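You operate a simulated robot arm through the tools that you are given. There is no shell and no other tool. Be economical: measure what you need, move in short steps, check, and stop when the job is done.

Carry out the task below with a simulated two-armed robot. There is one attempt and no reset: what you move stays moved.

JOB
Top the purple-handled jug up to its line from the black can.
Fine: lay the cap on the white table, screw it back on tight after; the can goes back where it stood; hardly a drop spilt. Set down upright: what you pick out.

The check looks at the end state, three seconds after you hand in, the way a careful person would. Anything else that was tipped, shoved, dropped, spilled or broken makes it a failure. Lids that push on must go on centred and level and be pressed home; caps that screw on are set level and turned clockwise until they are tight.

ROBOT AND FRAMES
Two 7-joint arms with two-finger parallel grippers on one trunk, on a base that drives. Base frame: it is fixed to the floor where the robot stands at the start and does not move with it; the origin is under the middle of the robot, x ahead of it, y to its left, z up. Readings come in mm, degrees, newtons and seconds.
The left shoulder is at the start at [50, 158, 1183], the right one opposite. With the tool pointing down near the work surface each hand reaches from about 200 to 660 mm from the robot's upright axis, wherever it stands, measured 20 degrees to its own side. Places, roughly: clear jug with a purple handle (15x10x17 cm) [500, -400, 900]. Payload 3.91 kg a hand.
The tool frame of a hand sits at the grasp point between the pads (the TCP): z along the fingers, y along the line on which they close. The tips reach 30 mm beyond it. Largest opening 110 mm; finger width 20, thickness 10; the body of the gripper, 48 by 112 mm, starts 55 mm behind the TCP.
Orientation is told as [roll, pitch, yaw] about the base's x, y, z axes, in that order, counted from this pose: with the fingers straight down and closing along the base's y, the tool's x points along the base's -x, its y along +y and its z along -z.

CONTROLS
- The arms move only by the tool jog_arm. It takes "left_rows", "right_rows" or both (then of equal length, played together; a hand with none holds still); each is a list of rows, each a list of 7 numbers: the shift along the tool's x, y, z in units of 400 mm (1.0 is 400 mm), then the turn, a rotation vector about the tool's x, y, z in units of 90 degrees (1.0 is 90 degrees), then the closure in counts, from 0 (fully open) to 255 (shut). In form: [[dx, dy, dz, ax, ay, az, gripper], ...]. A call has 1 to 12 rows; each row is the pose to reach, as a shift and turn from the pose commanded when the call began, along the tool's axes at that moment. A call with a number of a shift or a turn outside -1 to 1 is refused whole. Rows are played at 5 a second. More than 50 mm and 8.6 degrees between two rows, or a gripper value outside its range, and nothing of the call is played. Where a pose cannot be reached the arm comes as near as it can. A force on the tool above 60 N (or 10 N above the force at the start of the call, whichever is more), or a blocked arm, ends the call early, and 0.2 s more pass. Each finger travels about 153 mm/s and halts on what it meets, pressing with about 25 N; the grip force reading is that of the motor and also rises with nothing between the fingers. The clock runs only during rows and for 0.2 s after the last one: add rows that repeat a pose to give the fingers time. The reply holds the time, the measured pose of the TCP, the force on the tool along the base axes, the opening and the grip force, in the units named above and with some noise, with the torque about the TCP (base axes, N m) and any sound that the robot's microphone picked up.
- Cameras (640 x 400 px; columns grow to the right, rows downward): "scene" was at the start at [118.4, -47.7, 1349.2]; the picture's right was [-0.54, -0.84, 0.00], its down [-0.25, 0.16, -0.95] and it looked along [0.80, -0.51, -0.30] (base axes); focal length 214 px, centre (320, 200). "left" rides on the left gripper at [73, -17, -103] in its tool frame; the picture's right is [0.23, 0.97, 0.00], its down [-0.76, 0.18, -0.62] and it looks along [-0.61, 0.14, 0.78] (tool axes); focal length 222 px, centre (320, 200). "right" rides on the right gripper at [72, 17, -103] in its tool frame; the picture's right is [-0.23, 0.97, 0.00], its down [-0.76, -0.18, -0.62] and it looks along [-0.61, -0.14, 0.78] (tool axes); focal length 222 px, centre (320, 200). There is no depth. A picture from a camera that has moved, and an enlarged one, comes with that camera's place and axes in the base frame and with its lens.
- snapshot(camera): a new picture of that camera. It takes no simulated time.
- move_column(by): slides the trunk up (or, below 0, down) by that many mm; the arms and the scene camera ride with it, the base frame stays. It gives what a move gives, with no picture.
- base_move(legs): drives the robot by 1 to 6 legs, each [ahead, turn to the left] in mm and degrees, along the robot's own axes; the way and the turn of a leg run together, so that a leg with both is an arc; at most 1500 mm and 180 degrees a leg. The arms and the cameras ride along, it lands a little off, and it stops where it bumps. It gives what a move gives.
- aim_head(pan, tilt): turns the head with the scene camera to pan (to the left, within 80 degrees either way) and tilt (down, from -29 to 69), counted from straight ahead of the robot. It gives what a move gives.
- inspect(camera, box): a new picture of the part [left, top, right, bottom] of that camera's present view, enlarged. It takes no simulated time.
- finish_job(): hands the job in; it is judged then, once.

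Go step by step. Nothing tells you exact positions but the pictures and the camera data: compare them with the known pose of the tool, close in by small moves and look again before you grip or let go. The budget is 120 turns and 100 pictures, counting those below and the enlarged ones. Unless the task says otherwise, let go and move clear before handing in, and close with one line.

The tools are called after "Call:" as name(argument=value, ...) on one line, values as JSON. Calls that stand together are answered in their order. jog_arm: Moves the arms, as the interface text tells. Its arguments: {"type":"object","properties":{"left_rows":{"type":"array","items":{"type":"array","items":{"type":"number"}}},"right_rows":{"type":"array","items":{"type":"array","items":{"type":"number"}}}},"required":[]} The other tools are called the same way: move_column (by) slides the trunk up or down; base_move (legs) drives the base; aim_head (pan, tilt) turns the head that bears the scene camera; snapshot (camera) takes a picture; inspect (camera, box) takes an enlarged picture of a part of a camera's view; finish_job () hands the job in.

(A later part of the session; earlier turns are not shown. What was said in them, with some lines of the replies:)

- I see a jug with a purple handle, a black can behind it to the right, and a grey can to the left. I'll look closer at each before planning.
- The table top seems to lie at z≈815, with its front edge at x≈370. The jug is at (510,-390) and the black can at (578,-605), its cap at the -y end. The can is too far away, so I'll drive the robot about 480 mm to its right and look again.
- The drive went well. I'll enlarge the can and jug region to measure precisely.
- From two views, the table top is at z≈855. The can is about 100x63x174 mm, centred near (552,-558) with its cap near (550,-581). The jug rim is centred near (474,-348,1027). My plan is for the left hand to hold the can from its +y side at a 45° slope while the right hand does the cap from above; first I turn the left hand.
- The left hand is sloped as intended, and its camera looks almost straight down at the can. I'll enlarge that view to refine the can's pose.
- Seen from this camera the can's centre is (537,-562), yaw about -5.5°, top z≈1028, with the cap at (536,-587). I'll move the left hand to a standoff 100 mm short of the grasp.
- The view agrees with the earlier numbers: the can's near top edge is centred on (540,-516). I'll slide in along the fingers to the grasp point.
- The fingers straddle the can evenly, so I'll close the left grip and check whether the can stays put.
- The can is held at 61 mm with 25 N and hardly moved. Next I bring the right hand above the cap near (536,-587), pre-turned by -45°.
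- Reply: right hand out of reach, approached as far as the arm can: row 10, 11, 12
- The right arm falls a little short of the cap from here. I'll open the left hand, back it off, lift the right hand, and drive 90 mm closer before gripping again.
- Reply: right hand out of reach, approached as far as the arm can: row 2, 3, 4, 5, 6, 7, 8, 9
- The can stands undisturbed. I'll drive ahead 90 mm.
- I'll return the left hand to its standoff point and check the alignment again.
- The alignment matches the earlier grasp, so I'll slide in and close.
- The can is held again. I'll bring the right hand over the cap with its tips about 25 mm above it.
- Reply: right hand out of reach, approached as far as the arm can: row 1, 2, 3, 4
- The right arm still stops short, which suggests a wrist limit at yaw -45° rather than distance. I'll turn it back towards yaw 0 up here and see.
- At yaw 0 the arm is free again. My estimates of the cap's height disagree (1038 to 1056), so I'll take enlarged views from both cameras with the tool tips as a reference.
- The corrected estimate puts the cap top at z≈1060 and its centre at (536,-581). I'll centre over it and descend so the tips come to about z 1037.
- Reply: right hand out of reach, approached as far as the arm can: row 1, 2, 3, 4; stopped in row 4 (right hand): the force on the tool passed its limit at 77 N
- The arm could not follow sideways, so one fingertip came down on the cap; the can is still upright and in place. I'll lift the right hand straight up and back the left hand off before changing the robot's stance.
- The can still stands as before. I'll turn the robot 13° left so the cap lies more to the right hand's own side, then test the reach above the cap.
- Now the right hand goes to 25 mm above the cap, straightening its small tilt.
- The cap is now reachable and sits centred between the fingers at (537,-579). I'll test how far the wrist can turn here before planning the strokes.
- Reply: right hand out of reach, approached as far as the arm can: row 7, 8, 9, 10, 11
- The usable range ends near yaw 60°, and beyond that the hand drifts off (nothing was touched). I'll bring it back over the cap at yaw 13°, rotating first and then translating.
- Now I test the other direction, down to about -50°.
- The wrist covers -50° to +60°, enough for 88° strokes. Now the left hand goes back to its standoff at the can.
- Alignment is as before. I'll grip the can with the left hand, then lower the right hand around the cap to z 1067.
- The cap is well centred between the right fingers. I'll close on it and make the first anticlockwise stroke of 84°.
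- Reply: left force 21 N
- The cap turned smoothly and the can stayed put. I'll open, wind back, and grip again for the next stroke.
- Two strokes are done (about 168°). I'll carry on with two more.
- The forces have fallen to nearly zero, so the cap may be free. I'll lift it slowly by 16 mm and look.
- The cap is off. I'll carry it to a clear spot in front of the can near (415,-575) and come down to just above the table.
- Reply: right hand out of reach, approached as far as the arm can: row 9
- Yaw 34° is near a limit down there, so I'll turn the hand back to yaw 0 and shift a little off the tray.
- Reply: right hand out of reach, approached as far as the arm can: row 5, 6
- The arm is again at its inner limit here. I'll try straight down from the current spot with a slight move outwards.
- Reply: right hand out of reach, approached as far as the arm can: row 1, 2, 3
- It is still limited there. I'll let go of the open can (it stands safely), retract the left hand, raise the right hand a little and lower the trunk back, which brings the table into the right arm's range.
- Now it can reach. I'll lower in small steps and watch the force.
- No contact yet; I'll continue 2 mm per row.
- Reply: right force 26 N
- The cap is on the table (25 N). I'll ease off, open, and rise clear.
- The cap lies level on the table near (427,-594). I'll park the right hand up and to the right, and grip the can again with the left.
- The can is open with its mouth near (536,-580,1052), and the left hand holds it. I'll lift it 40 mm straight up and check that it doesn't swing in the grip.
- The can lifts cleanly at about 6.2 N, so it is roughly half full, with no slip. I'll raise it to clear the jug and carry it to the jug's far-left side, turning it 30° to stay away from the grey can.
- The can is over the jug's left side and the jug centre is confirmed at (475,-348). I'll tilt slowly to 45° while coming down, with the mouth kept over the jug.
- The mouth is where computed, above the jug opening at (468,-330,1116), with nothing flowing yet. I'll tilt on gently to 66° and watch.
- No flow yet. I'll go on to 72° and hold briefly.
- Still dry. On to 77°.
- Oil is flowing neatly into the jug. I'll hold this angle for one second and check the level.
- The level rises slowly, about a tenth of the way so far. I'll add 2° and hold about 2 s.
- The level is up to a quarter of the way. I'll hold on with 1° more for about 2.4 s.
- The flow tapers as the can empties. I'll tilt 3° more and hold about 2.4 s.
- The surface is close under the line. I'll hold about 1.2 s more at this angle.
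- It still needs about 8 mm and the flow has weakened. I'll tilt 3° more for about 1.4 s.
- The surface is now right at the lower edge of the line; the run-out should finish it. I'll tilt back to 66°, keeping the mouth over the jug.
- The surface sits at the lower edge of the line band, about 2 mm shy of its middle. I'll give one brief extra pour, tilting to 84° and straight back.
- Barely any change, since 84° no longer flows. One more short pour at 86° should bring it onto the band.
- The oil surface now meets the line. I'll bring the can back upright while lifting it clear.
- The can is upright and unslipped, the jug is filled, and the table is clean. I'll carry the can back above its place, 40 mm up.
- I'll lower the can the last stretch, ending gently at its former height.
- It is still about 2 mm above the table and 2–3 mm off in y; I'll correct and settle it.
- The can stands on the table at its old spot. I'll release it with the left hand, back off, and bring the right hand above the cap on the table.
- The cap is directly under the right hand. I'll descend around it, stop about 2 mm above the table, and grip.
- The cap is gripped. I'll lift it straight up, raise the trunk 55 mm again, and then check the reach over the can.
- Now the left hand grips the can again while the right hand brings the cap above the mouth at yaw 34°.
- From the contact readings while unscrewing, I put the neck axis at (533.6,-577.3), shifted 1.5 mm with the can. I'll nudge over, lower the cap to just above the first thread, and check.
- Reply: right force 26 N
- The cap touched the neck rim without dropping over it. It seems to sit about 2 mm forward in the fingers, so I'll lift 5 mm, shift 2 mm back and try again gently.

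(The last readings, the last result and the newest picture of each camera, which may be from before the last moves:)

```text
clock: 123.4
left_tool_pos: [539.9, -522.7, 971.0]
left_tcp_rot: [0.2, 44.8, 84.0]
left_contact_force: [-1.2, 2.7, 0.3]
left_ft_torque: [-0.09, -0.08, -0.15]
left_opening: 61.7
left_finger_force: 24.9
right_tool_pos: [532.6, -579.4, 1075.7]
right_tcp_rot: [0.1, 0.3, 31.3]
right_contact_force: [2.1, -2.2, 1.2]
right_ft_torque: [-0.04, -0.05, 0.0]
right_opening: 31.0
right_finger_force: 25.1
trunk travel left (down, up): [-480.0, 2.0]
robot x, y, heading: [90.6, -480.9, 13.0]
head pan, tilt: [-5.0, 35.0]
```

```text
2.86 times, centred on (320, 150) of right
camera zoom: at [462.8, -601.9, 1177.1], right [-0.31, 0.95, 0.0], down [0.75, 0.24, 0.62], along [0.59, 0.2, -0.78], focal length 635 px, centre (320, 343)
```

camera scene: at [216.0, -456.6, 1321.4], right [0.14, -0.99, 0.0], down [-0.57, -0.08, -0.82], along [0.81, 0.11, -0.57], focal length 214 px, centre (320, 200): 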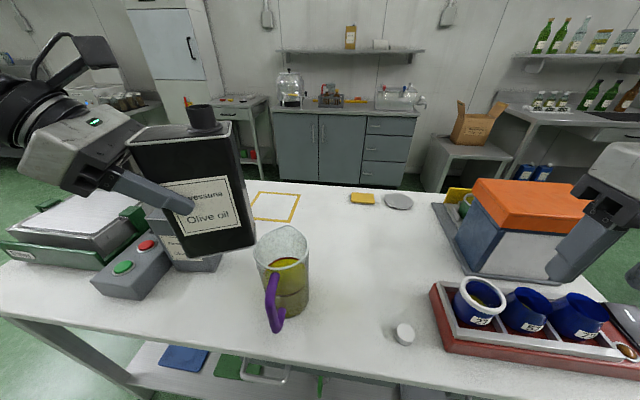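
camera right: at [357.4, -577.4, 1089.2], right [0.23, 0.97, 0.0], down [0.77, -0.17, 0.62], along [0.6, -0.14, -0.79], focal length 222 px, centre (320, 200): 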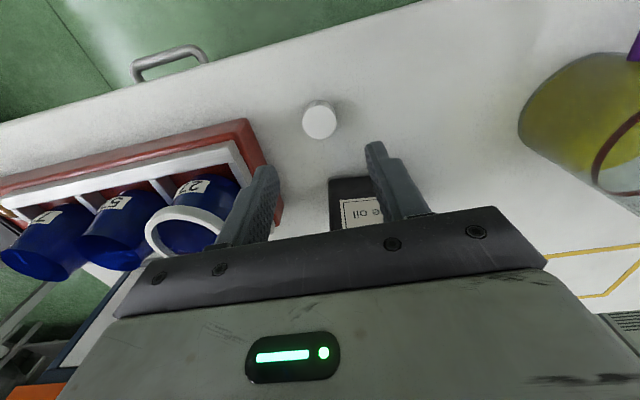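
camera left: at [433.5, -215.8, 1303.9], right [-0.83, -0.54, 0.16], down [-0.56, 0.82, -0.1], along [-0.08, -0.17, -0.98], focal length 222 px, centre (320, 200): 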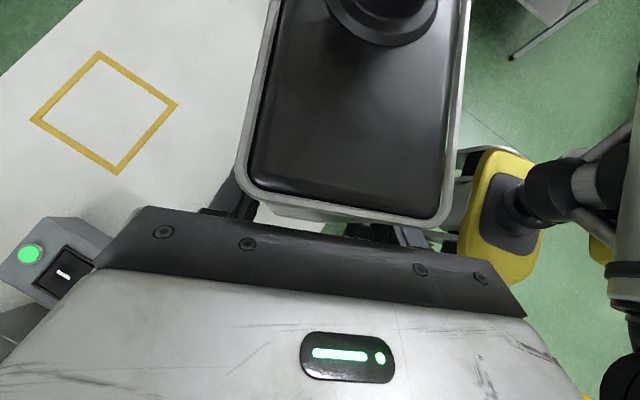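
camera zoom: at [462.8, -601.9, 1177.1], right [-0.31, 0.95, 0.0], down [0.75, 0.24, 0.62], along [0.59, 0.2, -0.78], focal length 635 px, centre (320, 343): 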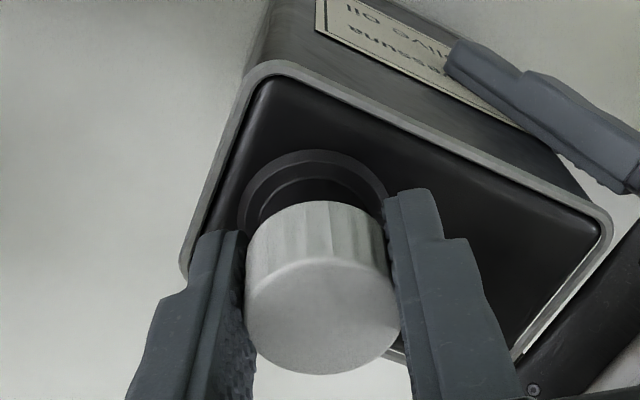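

Now the force is near zero at a lower height, so the cap has dropped over the neck. I'll lower a few millimetres more to feel the thread.

Call:
jog_arm(right_rows=[[0, 0, 0.004, 0, 0, 0, 255], [0, 0, 0.008, 0, 0, 0, 255], [0, 0, 0.012, 0, 0, 0, 255]])

Call:
inspect(camera="scene", box=[340, 180, 460, 280])

```text
clock: 124.2
left_tool_pos: [539.5, -522.2, 971.7]
left_tcp_rot: [0.1, 44.8, 84.0]
left_contact_force: [-2.6, 7.1, 0.2]
left_ft_torque: [-0.74, -0.24, -0.09]
left_opening: 61.7
left_finger_force: 25.2
right_tool_pos: [531.1, -577.9, 1070.9]
right_tcp_rot: [0.1, 0.0, 31.3]
right_contact_force: [3.6, -9.0, 7.0]
right_ft_torque: [-0.19, -0.13, 0.02]
right_opening: 31.1
right_finger_force: 25.0
trunk travel left (down, up): [-480.0, 2.0]
robot x, y, heading: [89.5, -476.9, 12.9]
head pan, tilt: [-5.0, 35.0]
```

```text
4.00 times, centred on (400, 230) of scene
camera zoom: at [215.8, -457.1, 1376.4], right [0.14, -0.99, 0.0], down [-0.57, -0.08, -0.82], along [0.81, 0.11, -0.57], focal length 858 px, centre (0, 80)
```

zoom: 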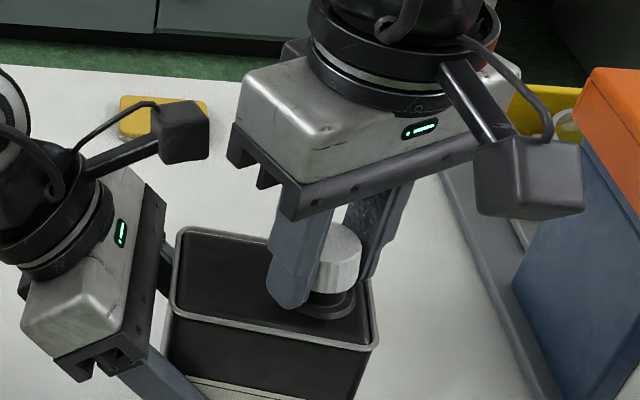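

The cap is settling over the neck with some side load. I'll ease it sideways by 1.2 mm and lower 4 mm more.

Call:
jog_arm(right_rows=[[0.001, -0.003, 0, 0, 0, 0, 255], [0.001, -0.003, 0.004, 0, 0, 0, 255], [0.001, -0.003, 0.008, 0, 0, 0, 255], [0.001, -0.003, 0.01, 0, 0, 0, 255]])

```text
clock: 125.2
left_tool_pos: [539.2, -521.9, 972.0]
left_tcp_rot: [0.1, 44.8, 84.1]
left_contact_force: [-2.2, 5.4, -0.6]
left_ft_torque: [0.18, -0.19, -0.19]
left_opening: 61.9
left_finger_force: 25.7
right_tool_pos: [531.1, -577.9, 1066.3]
right_tcp_rot: [0.2, 0.1, 31.4]
right_contact_force: [2.8, -3.7, 4.4]
right_ft_torque: [-0.05, -0.14, 0.03]
right_opening: 31.2
right_finger_force: 24.9
trunk travel left (down, up): [-480.0, 2.0]
robot x, y, heading: [91.6, -481.3, 12.4]
head pan, tilt: [-5.0, 35.0]
```

Still low force; a little further down.

Call:
jog_arm(right_rows=[[0.0003, -0.0023, 0.003, 0, 0, 0, 255], [0.0003, -0.0023, 0.006, 0, 0, 0, 255], [0.0003, -0.0023, 0.009, 0, 0, 0, 255]])

Call:
inspect(camera="scene", box=[340, 180, 460, 280])

```text
clock: 126.0
left_tool_pos: [539.0, -523.4, 972.4]
left_tcp_rot: [-0.1, 44.7, 84.1]
left_contact_force: [10.3, -4.0, -13.2]
left_ft_torque: [-0.2, 0.35, 0.11]
left_opening: 61.7
left_finger_force: 25.0
right_tool_pos: [530.4, -579.6, 1066.8]
right_tcp_rot: [0.2, -0.1, 31.4]
right_contact_force: [-9.8, -3.7, 39.5]
right_ft_torque: [-0.24, 0.26, 0.34]
right_opening: 30.6
right_finger_force: 25.2
trunk travel left (down, up): [-480.0, 2.0]
robot x, y, heading: [89.9, -479.3, 13.1]
head pan, tilt: [-5.0, 35.0]
```

```text
4.00 times, centred on (400, 230) of scene
camera zoom: at [214.2, -457.3, 1376.9], right [0.14, -0.99, 0.0], down [-0.57, -0.08, -0.82], along [0.81, 0.11, -0.57], focal length 858 px, centre (0, 80)
```

zoom: 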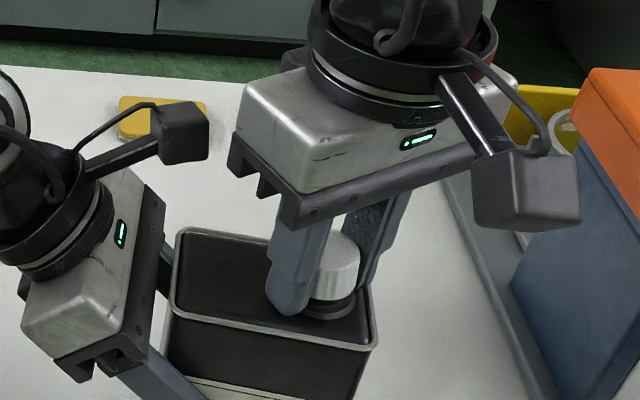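

The cap now meets the thread (40 N). I'll ease off slightly and turn clockwise about 80°.

Call:
jog_arm(right_rows=[[0, 0, -0.006, 0, 0, 0, 255], [0, 0, -0.006, 0, 0, 0.09, 255], [0, 0, -0.006, 0, 0, 0.18, 255], [0, 0, -0.006, 0, 0, 0.27, 255], [0, 0, -0.005, 0, 0, 0.36, 255], [0, 0, -0.005, 0, 0, 0.45, 255], [0, 0, -0.004, 0, 0, 0.54, 255], [0, 0, -0.004, 0, 0, 0.63, 255], [0, 0, -0.003, 0, 0, 0.72, 255], [0, 0, -0.003, 0, 0, 0.81, 255], [0, 0, -0.003, 0, 0, 0.9, 255]])

Call:
inspect(camera="right", box=[240, 80, 400, 220])

```text
clock: 128.4
left_tool_pos: [538.5, -522.5, 973.1]
left_tcp_rot: [-0.1, 44.9, 84.1]
left_contact_force: [8.7, -1.8, -7.9]
left_ft_torque: [-0.56, 0.12, -0.15]
left_opening: 61.8
left_finger_force: 25.0
right_tool_pos: [531.0, -580.1, 1065.9]
right_tcp_rot: [0.2, 0.0, -49.6]
right_contact_force: [-6.0, -4.2, 39.2]
right_ft_torque: [-0.39, 0.31, 0.59]
right_opening: 31.0
right_finger_force: 25.0
trunk travel left (down, up): [-480.0, 2.0]
robot x, y, heading: [94.5, -479.0, 12.8]
head pan, tilt: [-5.0, 35.0]
```

```text
2.86 times, centred on (320, 150) of right
camera zoom: at [498.4, -513.3, 1167.5], right [0.89, 0.46, 0.0], down [0.35, -0.7, 0.62], along [0.29, -0.55, -0.78], focal length 635 px, centre (320, 343)
```

zoom: 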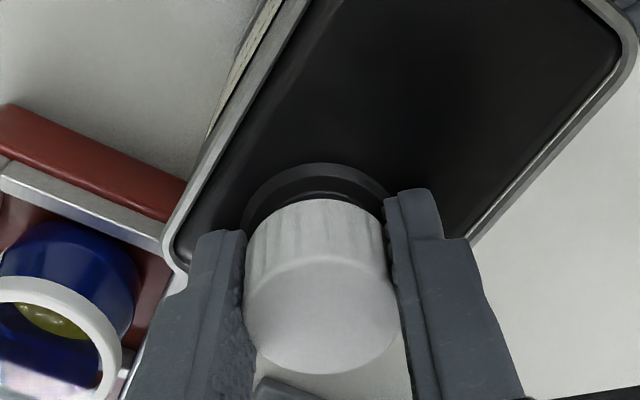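

The torque has risen to 0.6 N m. I'll open the fingers, wind back to yaw 34°, and look at how the cap sits.

Call:
jog_arm(right_rows=[[0, 0, -0.004, 0, 0, 0, 255], [0, 0, -0.006, 0, 0, 0, 116], [0, 0, -0.006, 0, 0, -0.09, 116], [0, 0, -0.006, 0, 0, -0.18, 116], [0, 0, -0.006, 0, 0, -0.27, 116], [0, 0, -0.006, 0, 0, -0.36, 116], [0, 0, -0.006, 0, 0, -0.45, 116], [0, 0, -0.006, 0, 0, -0.54, 116], [0, 0, -0.006, 0, 0, -0.63, 116], [0, 0, -0.006, 0, 0, -0.72, 116], [0, 0, -0.006, 0, 0, -0.81, 116], [0, 0, -0.006, 0, 0, -0.9, 116]])

Call:
inspect(camera="scene", box=[340, 180, 460, 280])

Call:
inspect(camera="right", box=[240, 80, 400, 220])

```text
clock: 131.0
left_tool_pos: [539.0, -523.7, 972.7]
left_tcp_rot: [-0.1, 44.8, 83.8]
left_contact_force: [-2.1, -3.1, 10.8]
left_ft_torque: [-0.12, 0.15, -0.02]
left_opening: 61.8
left_finger_force: 25.4
right_tool_pos: [530.7, -581.1, 1065.6]
right_tcp_rot: [0.1, 0.1, 31.5]
right_contact_force: [-0.2, 0.5, 0.0]
right_ft_torque: [-0.02, -0.03, 0.01]
right_opening: 59.7
right_finger_force: 0.0
trunk travel left (down, up): [-480.0, 2.0]
robot x, y, heading: [91.3, -478.9, 13.1]
head pan, tilt: [-5.0, 35.0]
```

```text
4.00 times, centred on (400, 230) of scene
camera zoom: at [214.9, -457.1, 1376.5], right [0.14, -0.99, 0.0], down [-0.57, -0.08, -0.82], along [0.81, 0.11, -0.57], focal length 858 px, centre (0, 80)
```

zoom: 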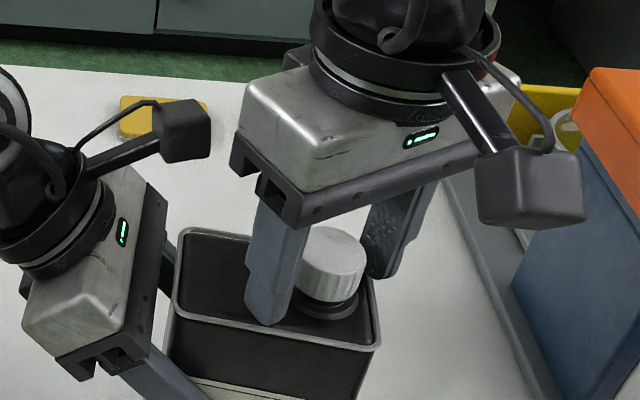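

```text
2.86 times, centred on (320, 150) of right
camera zoom: at [462.0, -603.7, 1168.1], right [-0.31, 0.95, 0.0], down [0.74, 0.25, 0.62], along [0.59, 0.2, -0.78], focal length 635 px, centre (320, 343)
```

zoom: 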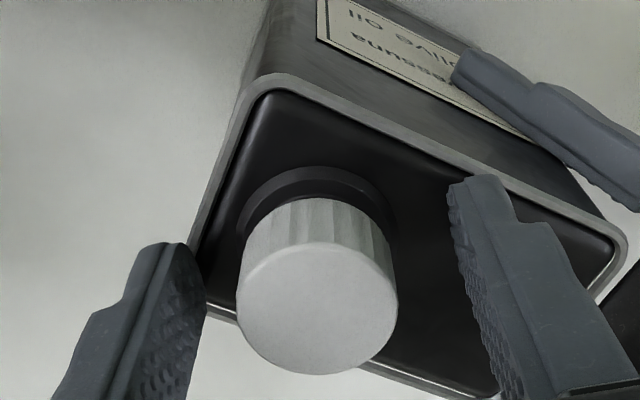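

The cap sits level and centred on the neck, about 4 mm above its tight height, so it is at the thread start. I'll grip again here and keep turning clockwise with light pressure.

Call:
jog_arm(right_rows=[[0, 0, 0, 0, 0, 0, 255], [0, 0, 0, 0, 0, 0, 255], [0, 0, 0.001, 0, 0, 0.093, 255], [0, 0, 0.001, 0, 0, 0.186, 255], [0, 0, 0.001, 0, 0, 0.28, 255], [0, 0, 0.002, 0, 0, 0.373, 255], [0, 0, 0.002, 0, 0, 0.466, 255], [0, 0, 0.002, 0, 0, 0.56, 255], [0, 0, 0.003, 0, 0, 0.653, 255], [0, 0, 0.003, 0, 0, 0.746, 255], [0, 0, 0.003, 0, 0, 0.84, 255], [0, 0, 0.003, 0, 0, 0.9, 255]])

Call:
jog_arm(right_rows=[[0, 0, 0, 0, 0, 0, 116], [0, 0, 0, 0, 0, -0.09, 116], [0, 0, 0, 0, 0, -0.18, 116], [0, 0, 0, 0, 0, -0.27, 116], [0, 0, 0, 0, 0, -0.36, 116], [0, 0, 0, 0, 0, -0.45, 116], [0, 0, 0, 0, 0, -0.54, 116], [0, 0, 0, 0, 0, -0.63, 116], [0, 0, 0, 0, 0, -0.72, 116], [0, 0, 0, 0, 0, -0.81, 116], [0, 0, 0, 0, 0, -0.9, 116], [0, 0, 0, 0, 0, -0.9, 116]])

Call:
inspect(camera="scene", box=[340, 180, 460, 280])

```text
clock: 133.6
left_tool_pos: [537.8, -524.1, 972.4]
left_tcp_rot: [0.1, 44.9, 83.9]
left_contact_force: [0.6, -10.9, 12.2]
left_ft_torque: [0.02, -0.32, 0.13]
left_opening: 61.5
left_finger_force: 25.0
right_tool_pos: [531.0, -578.9, 1065.4]
right_tcp_rot: [0.1, 0.3, -49.9]
right_contact_force: [2.9, 12.0, 1.2]
right_ft_torque: [0.15, -0.07, 0.06]
right_opening: 31.2
right_finger_force: 25.0
trunk travel left (down, up): [-480.0, 2.0]
robot x, y, heading: [88.8, -480.8, 13.2]
head pan, tilt: [-5.0, 35.0]
```

```text
clock: 136.2
left_tool_pos: [537.4, -523.1, 972.9]
left_tcp_rot: [0.1, 44.7, 84.0]
left_contact_force: [5.0, 0.1, -0.2]
left_ft_torque: [-0.35, 0.07, 0.4]
left_opening: 61.8
left_finger_force: 25.1
right_tool_pos: [530.5, -581.3, 1066.9]
right_tcp_rot: [0.1, 0.0, 31.5]
right_contact_force: [-4.9, -3.5, 20.6]
right_ft_torque: [-0.3, -0.03, -0.2]
right_opening: 59.9
right_finger_force: 0.2
trunk travel left (down, up): [-480.0, 2.0]
robot x, y, heading: [90.0, -480.1, 13.0]
head pan, tilt: [-5.0, 35.0]
```

```text
4.00 times, centred on (400, 230) of scene
camera zoom: at [214.4, -457.2, 1376.6], right [0.14, -0.99, 0.0], down [-0.57, -0.08, -0.82], along [0.81, 0.11, -0.57], focal length 858 px, centre (0, 80)
```

zoom: 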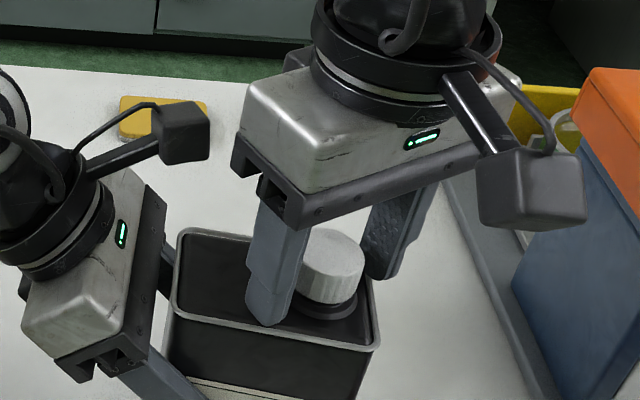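

The 20 N with open fingers shows the fingertips rest on the can's top, so that was the earlier resistance. I'll grip 4.5 mm higher and turn clockwise again.

Call:
jog_arm(right_rows=[[0, 0, -0.0115, 0, 0, 0, 116], [0, 0, -0.0115, 0, 0, 0, 255], [0, 0, -0.0115, 0, 0, 0.093, 255], [0, 0, -0.0115, 0, 0, 0.186, 255], [0, 0, -0.0115, 0, 0, 0.28, 255], [0, 0, -0.0105, 0, 0, 0.373, 255], [0, 0, -0.0105, 0, 0, 0.466, 255], [0, 0, -0.0105, 0, 0, 0.56, 255], [0, 0, -0.0095, 0, 0, 0.653, 255], [0, 0, -0.0095, 0, 0, 0.746, 255], [0, 0, -0.0095, 0, 0, 0.84, 255], [0, 0, -0.0095, 0, 0, 0.9, 255]])

Call:
inspect(camera="right", box=[240, 80, 400, 220])

```text
clock: 138.8
left_tool_pos: [539.7, -525.6, 972.7]
left_tcp_rot: [0.1, 45.0, 84.0]
left_contact_force: [-2.8, -13.4, 11.0]
left_ft_torque: [0.34, -0.08, -0.08]
left_opening: 62.1
left_finger_force: 25.6
right_tool_pos: [532.1, -579.4, 1068.9]
right_tcp_rot: [0.0, 0.3, -49.8]
right_contact_force: [2.4, 14.8, -15.3]
right_ft_torque: [0.24, -0.03, 0.04]
right_opening: 32.0
right_finger_force: 24.4
trunk travel left (down, up): [-480.0, 2.0]
robot x, y, heading: [86.0, -478.4, 13.0]
head pan, tilt: [-5.0, 35.0]
```

```text
2.86 times, centred on (320, 150) of right
camera zoom: at [499.8, -514.4, 1170.8], right [0.89, 0.46, 0.0], down [0.36, -0.7, 0.62], along [0.28, -0.55, -0.78], focal length 635 px, centre (320, 343)
```

zoom: 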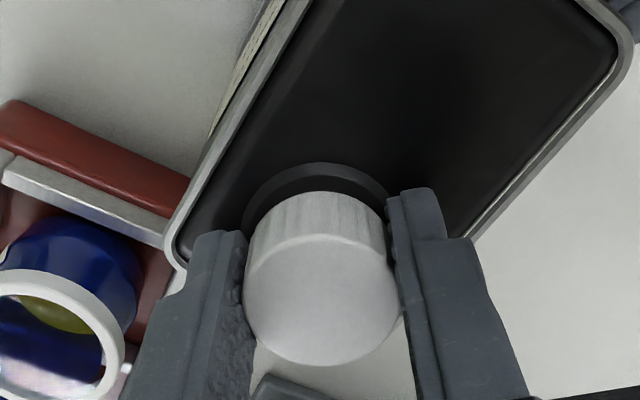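

The cap is now pulling the hand down by 15 N, so the thread is engaged. I'll repeat the strokes, re-centring slightly.

Call:
jog_arm(right_rows=[[0, 0, 0, 0, 0, 0, 116], [0.003, 0.0024, 0.0015, 0, 0, -0.09, 116], [0.003, 0.0024, 0.0015, 0, 0, -0.18, 116], [0.003, 0.0024, 0.0015, 0, 0, -0.27, 116], [0.003, 0.0024, 0.0015, 0, 0, -0.36, 116], [0.003, 0.0024, 0.0015, 0, 0, -0.45, 116], [0.003, 0.0024, 0.0015, 0, 0, -0.54, 116], [0.003, 0.0024, 0.0015, 0, 0, -0.63, 116], [0.003, 0.0024, 0.0015, 0, 0, -0.72, 116], [0.003, 0.0024, 0.0015, 0, 0, -0.81, 116], [0.003, 0.0024, 0.0015, 0, 0, -0.9, 116], [0.003, 0.0024, 0.0015, 0, 0, -0.9, 255]])

Call:
jog_arm(right_rows=[[0, 0, 0, 0, 0, 0, 255], [0, 0, 0.0005, 0, 0, 0.093, 255], [0, 0, 0.0005, 0, 0, 0.186, 255], [0, 0, 0.001, 0, 0, 0.28, 255], [0, 0, 0.001, 0, 0, 0.373, 255], [0, 0, 0.0015, 0, 0, 0.466, 255], [0, 0, 0.0015, 0, 0, 0.56, 255], [0, 0, 0.002, 0, 0, 0.653, 255], [0, 0, 0.002, 0, 0, 0.746, 255], [0, 0, 0.002, 0, 0, 0.84, 255], [0, 0, 0.002, 0, 0, 0.9, 255]])

```text
clock: 141.4
left_tool_pos: [538.6, -523.8, 971.6]
left_tcp_rot: [0.2, 44.8, 84.0]
left_contact_force: [-3.8, 6.2, 0.6]
left_ft_torque: [-0.36, -0.28, -0.25]
left_opening: 61.9
left_finger_force: 24.9
right_tool_pos: [532.4, -578.9, 1068.4]
right_tcp_rot: [-0.1, 0.1, 31.5]
right_contact_force: [3.5, -6.1, 0.2]
right_ft_torque: [-0.14, -0.12, 0.0]
right_opening: 32.5
right_finger_force: 24.9
trunk travel left (down, up): [-480.0, 2.0]
robot x, y, heading: [86.8, -480.7, 12.9]
head pan, tilt: [-5.0, 35.0]
```

```text
clock: 143.8
left_tool_pos: [539.3, -523.6, 971.5]
left_tcp_rot: [0.1, 44.8, 84.0]
left_contact_force: [0.7, -0.1, -1.6]
left_ft_torque: [0.1, 0.02, -0.36]
left_opening: 61.8
left_finger_force: 25.6
right_tool_pos: [532.2, -578.4, 1066.5]
right_tcp_rot: [0.0, 0.2, -49.8]
right_contact_force: [-1.5, -1.3, 0.6]
right_ft_torque: [0.0, 0.03, 0.38]
right_opening: 31.1
right_finger_force: 24.8
trunk travel left (down, up): [-480.0, 2.0]
robot x, y, heading: [88.7, -478.4, 13.0]
head pan, tilt: [-5.0, 35.0]
```

The turning torque is up to 0.38 N m with no side load, so it is tightening. One more full stroke to make it tight.

Call:
jog_arm(right_rows=[[0, 0, 0, 0, 0, 0, 116], [0, 0, 0, 0, 0, -0.09, 116], [0, 0, 0, 0, 0, -0.18, 116], [0, 0, 0, 0, 0, -0.27, 116], [0, 0, 0, 0, 0, -0.36, 116], [0, 0, 0, 0, 0, -0.45, 116], [0, 0, 0, 0, 0, -0.54, 116], [0, 0, 0, 0, 0, -0.63, 116], [0, 0, 0, 0, 0, -0.72, 116], [0, 0, 0, 0, 0, -0.81, 116], [0, 0, 0, 0, 0, -0.9, 116], [0, 0, 0, 0, 0, -0.9, 255]])

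Call:
jog_arm(right_rows=[[0, 0, 0, 0, 0, 0, 255], [0, 0, 0, 0, 0, 0.093, 255], [0, 0, 0, 0, 0, 0.186, 255], [0, 0, 0, 0, 0, 0.28, 255], [0, 0, 0, 0, 0, 0.373, 255], [0, 0, 0, 0, 0, 0.466, 255], [0, 0, 0, 0, 0, 0.56, 255], [0, 0, 0, 0, 0, 0.653, 255], [0, 0, 0, 0, 0, 0.746, 255], [0, 0, 0, 0, 0, 0.84, 255], [0, 0, 0, 0, 0, 0.9, 255]])

Call:
inspect(camera="scene", box=[340, 180, 460, 280])

```text
clock: 146.4
left_tool_pos: [540.1, -522.8, 971.9]
left_tcp_rot: [0.2, 44.8, 84.0]
left_contact_force: [-0.8, 1.9, 0.5]
left_ft_torque: [0.0, -0.06, -0.08]
left_opening: 62.0
left_finger_force: 24.9
right_tool_pos: [532.9, -579.7, 1067.5]
right_tcp_rot: [0.2, 0.1, 31.6]
right_contact_force: [1.0, -2.0, 0.6]
right_ft_torque: [-0.05, -0.03, 0.01]
right_opening: 31.7
right_finger_force: 25.2
trunk travel left (down, up): [-480.0, 2.0]
robot x, y, heading: [88.0, -476.9, 13.2]
head pan, tilt: [-5.0, 35.0]
```

```text
clock: 148.8
left_tool_pos: [539.1, -524.1, 971.3]
left_tcp_rot: [0.2, 44.7, 84.1]
left_contact_force: [1.4, 1.7, -0.4]
left_ft_torque: [-0.11, 0.15, -0.28]
left_opening: 61.7
left_finger_force: 25.4
right_tool_pos: [532.3, -578.6, 1067.1]
right_tcp_rot: [-0.1, 0.2, -49.8]
right_contact_force: [-1.0, -2.0, 0.5]
right_ft_torque: [-0.05, 0.04, 0.41]
right_opening: 30.7
right_finger_force: 24.9
trunk travel left (down, up): [-480.0, 2.0]
robot x, y, heading: [93.0, -477.0, 12.9]
head pan, tilt: [-5.0, 35.0]
```

```text
4.00 times, centred on (400, 230) of scene
camera zoom: at [216.2, -457.0, 1376.3], right [0.14, -0.99, 0.0], down [-0.57, -0.08, -0.82], along [0.81, 0.11, -0.57], focal length 858 px, centre (0, 80)
```

zoom: 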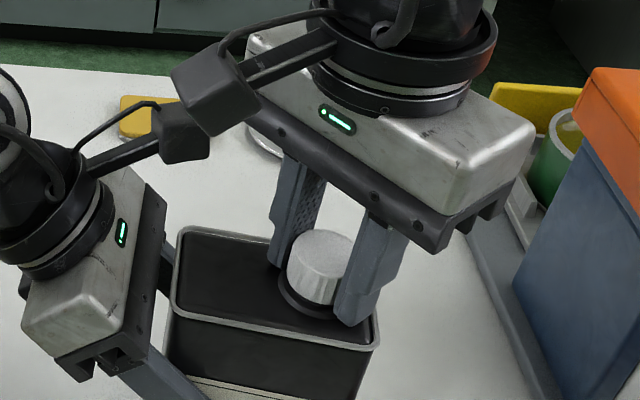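

The torque peaks at 0.41 N m and the cap sits level and low on its flange, so it is tight. I'll open and lift the right hand, then release and back off the left.

Call:
jog_arm(right_rows=[[0, 0, 0, 0, 0, 0, 116], [0, 0, 0, 0, 0, 0, 116], [0, 0, -0.05, 0, 0, 0, 116], [0, 0, -0.12, 0, 0, 0, 116], [0, 0, -0.2, 0, 0, 0, 116], [0, 0, -0.25, 0, 0, 0, 116], [0, 0, -0.25, 0, 0, 0, 116], [0, 0, -0.25, 0, 0, 0, 116], [0, 0, -0.25, 0, 0, 0, 116], [0, 0, -0.25, 0, 0, 0, 116], [0, 0, -0.25, 0, 0, 0, 116]], left_rows=[[0, 0, 0, 0, 0, 0, 255], [0, 0, 0, 0, 0, 0, 255], [0, 0, 0, 0, 0, 0, 255], [0, 0, 0, 0, 0, 0, 0], [0, 0, 0, 0, 0, 0, 0], [0, 0, -0.08, 0, 0, 0, 0], [0, 0, -0.165, 0, 0, 0, 0], [0, 0, -0.25, 0, 0, 0, 0], [0, 0, -0.335, 0, 0, 0, 0], [0, 0, -0.42, 0, 0, 0, 0], [0, 0, -0.5, 0, 0, 0, 0]])

Call:
inspect(camera="scene", box=[220, 180, 460, 340])

Call:
snapshot(camera="left")

```text
clock: 151.2
left_tool_pos: [553.1, -382.4, 1111.6]
left_tcp_rot: [0.1, 44.8, 83.9]
left_contact_force: [-0.3, 0.8, -0.2]
left_ft_torque: [-0.04, 0.02, 0.0]
left_opening: 110.3
left_finger_force: 0.1
right_tool_pos: [532.5, -578.2, 1168.9]
right_tcp_rot: [-0.1, 0.1, -49.8]
right_contact_force: [-0.5, 0.7, -0.9]
right_ft_torque: [0.02, 0.0, 0.03]
right_opening: 59.9
right_finger_force: 0.0
trunk travel left (down, up): [-480.0, 2.0]
robot x, y, heading: [88.9, -483.8, 13.1]
head pan, tilt: [-5.0, 35.0]
```

```text
2.50 times, centred on (340, 260) of scene
camera zoom: at [215.7, -456.7, 1376.4], right [0.14, -0.99, 0.0], down [-0.57, -0.08, -0.82], along [0.81, 0.11, -0.57], focal length 536 px, centre (270, 50)
```

zoom: 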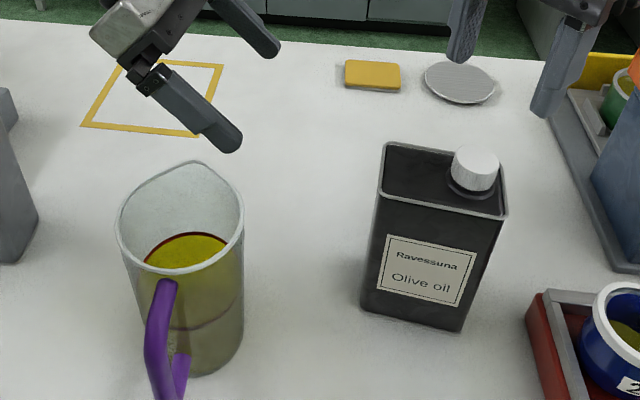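

```text
8 pictures are left
camera left: at [573.0, -364.0, 1236.6], right [-0.99, -0.06, 0.16], down [-0.07, 0.99, -0.09], along [-0.15, -0.1, -0.98], focal length 222 px, centre (320, 200)
```

left: 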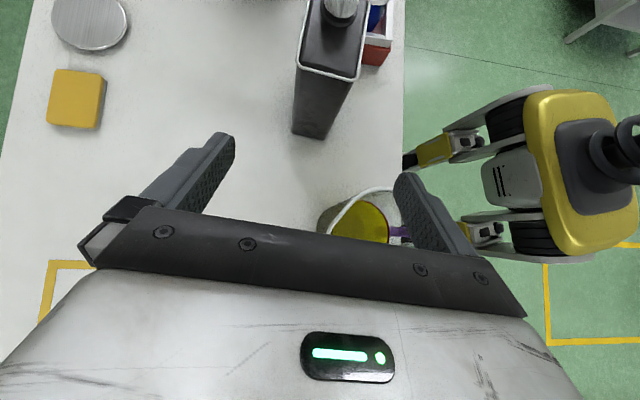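

The can and jug stand upright, with the can back within 2–3 mm of its place. I'll check the cap's levelness once more and move both hands further clear.

Call:
jog_arm(left_rows=[[0.04, 0, -0.06, 0, 0, 0, 0], [0.08, 0, -0.12, 0, 0, 0, 0], [0.12, 0, -0.18, 0, 0, 0, 0]], right_rows=[[0.03, -0.05, -0.03, 0, 0, 0, 116], [0.06, -0.1, -0.06, 0, 0, 0, 116], [0.09, -0.15, -0.09, 0, 0, 0, 116]])

Call:
inspect(camera="scene", box=[350, 210, 430, 270])

Call:
snapshot(camera="scene")

Call:
inspect(camera="scene", box=[250, 230, 330, 300])

```text
clock: 152.0
left_tool_pos: [556.3, -365.5, 1199.0]
left_tcp_rot: [0.0, 44.8, 84.0]
left_contact_force: [-0.1, 0.4, -0.3]
left_ft_torque: [-0.01, -0.01, -0.01]
left_opening: 109.9
left_finger_force: 0.2
right_tool_pos: [462.4, -590.3, 1204.8]
right_tcp_rot: [0.0, 0.1, -49.7]
right_contact_force: [0.5, 0.4, -0.5]
right_ft_torque: [-0.01, 0.0, -0.01]
right_opening: 60.0
right_finger_force: 0.0
trunk travel left (down, up): [-480.0, 2.0]
robot x, y, heading: [91.2, -478.3, 13.2]
head pan, tilt: [-5.0, 35.0]
```

```text
6.67 times, centred on (390, 240) of scene
camera zoom: at [215.1, -457.2, 1376.4], right [0.14, -0.99, 0.0], down [-0.57, -0.08, -0.82], along [0.81, 0.11, -0.57], focal length 1430 px, centre (-147, -67)
```

zoom: 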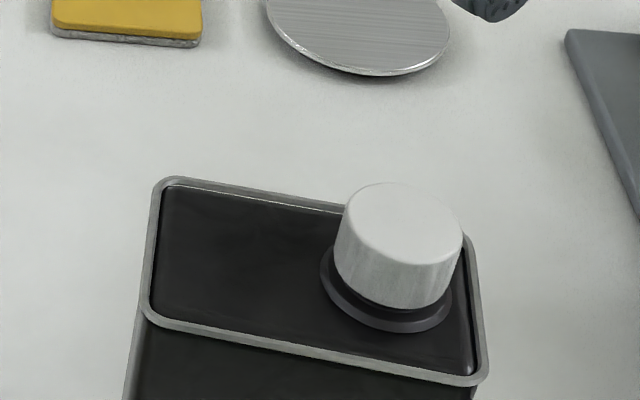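

```text
6 pictures are left
camera scene: at [215.1, -457.2, 1376.4], right [0.14, -0.99, 0.0], down [-0.57, -0.08, -0.82], along [0.81, 0.11, -0.57], focal length 214 px, centre (320, 200)
```

scene: 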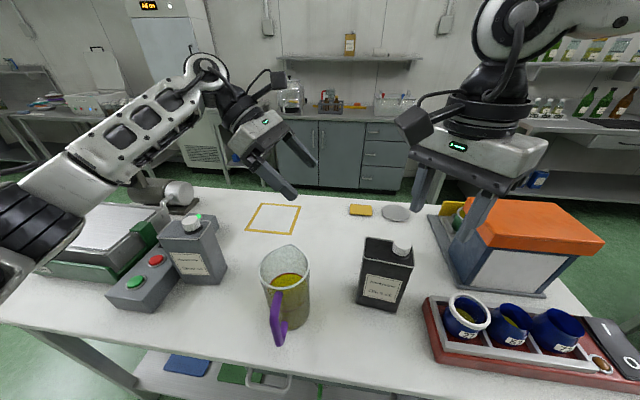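

```text
5.71 times, centred on (290, 265) of scene
camera zoom: at [215.1, -457.2, 1376.4], right [0.14, -0.99, 0.0], down [-0.57, -0.08, -0.82], along [0.81, 0.11, -0.57], focal length 1226 px, centre (491, -171)
```

zoom: 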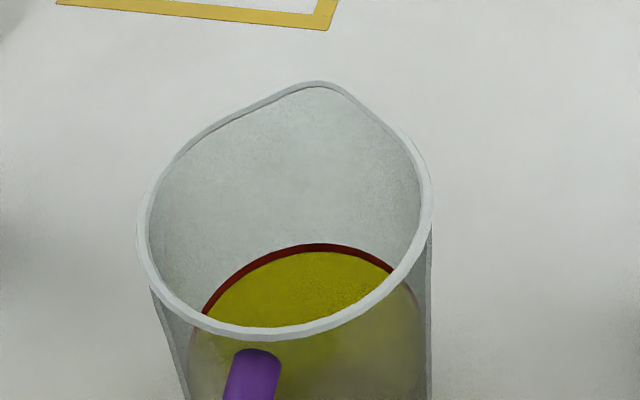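

The cap is level and tight, the oil is at the jug's line, the can stands where it was, the table is clean, and both hands are clear. I'm handing in.

Call:
finish_job()

```text
The job is handed in.
```

The purple-handled jug is topped up to its line from the black can. The cap is back on tight, the can stands within about 3 mm of where it was, and no spill showed in the pictures.
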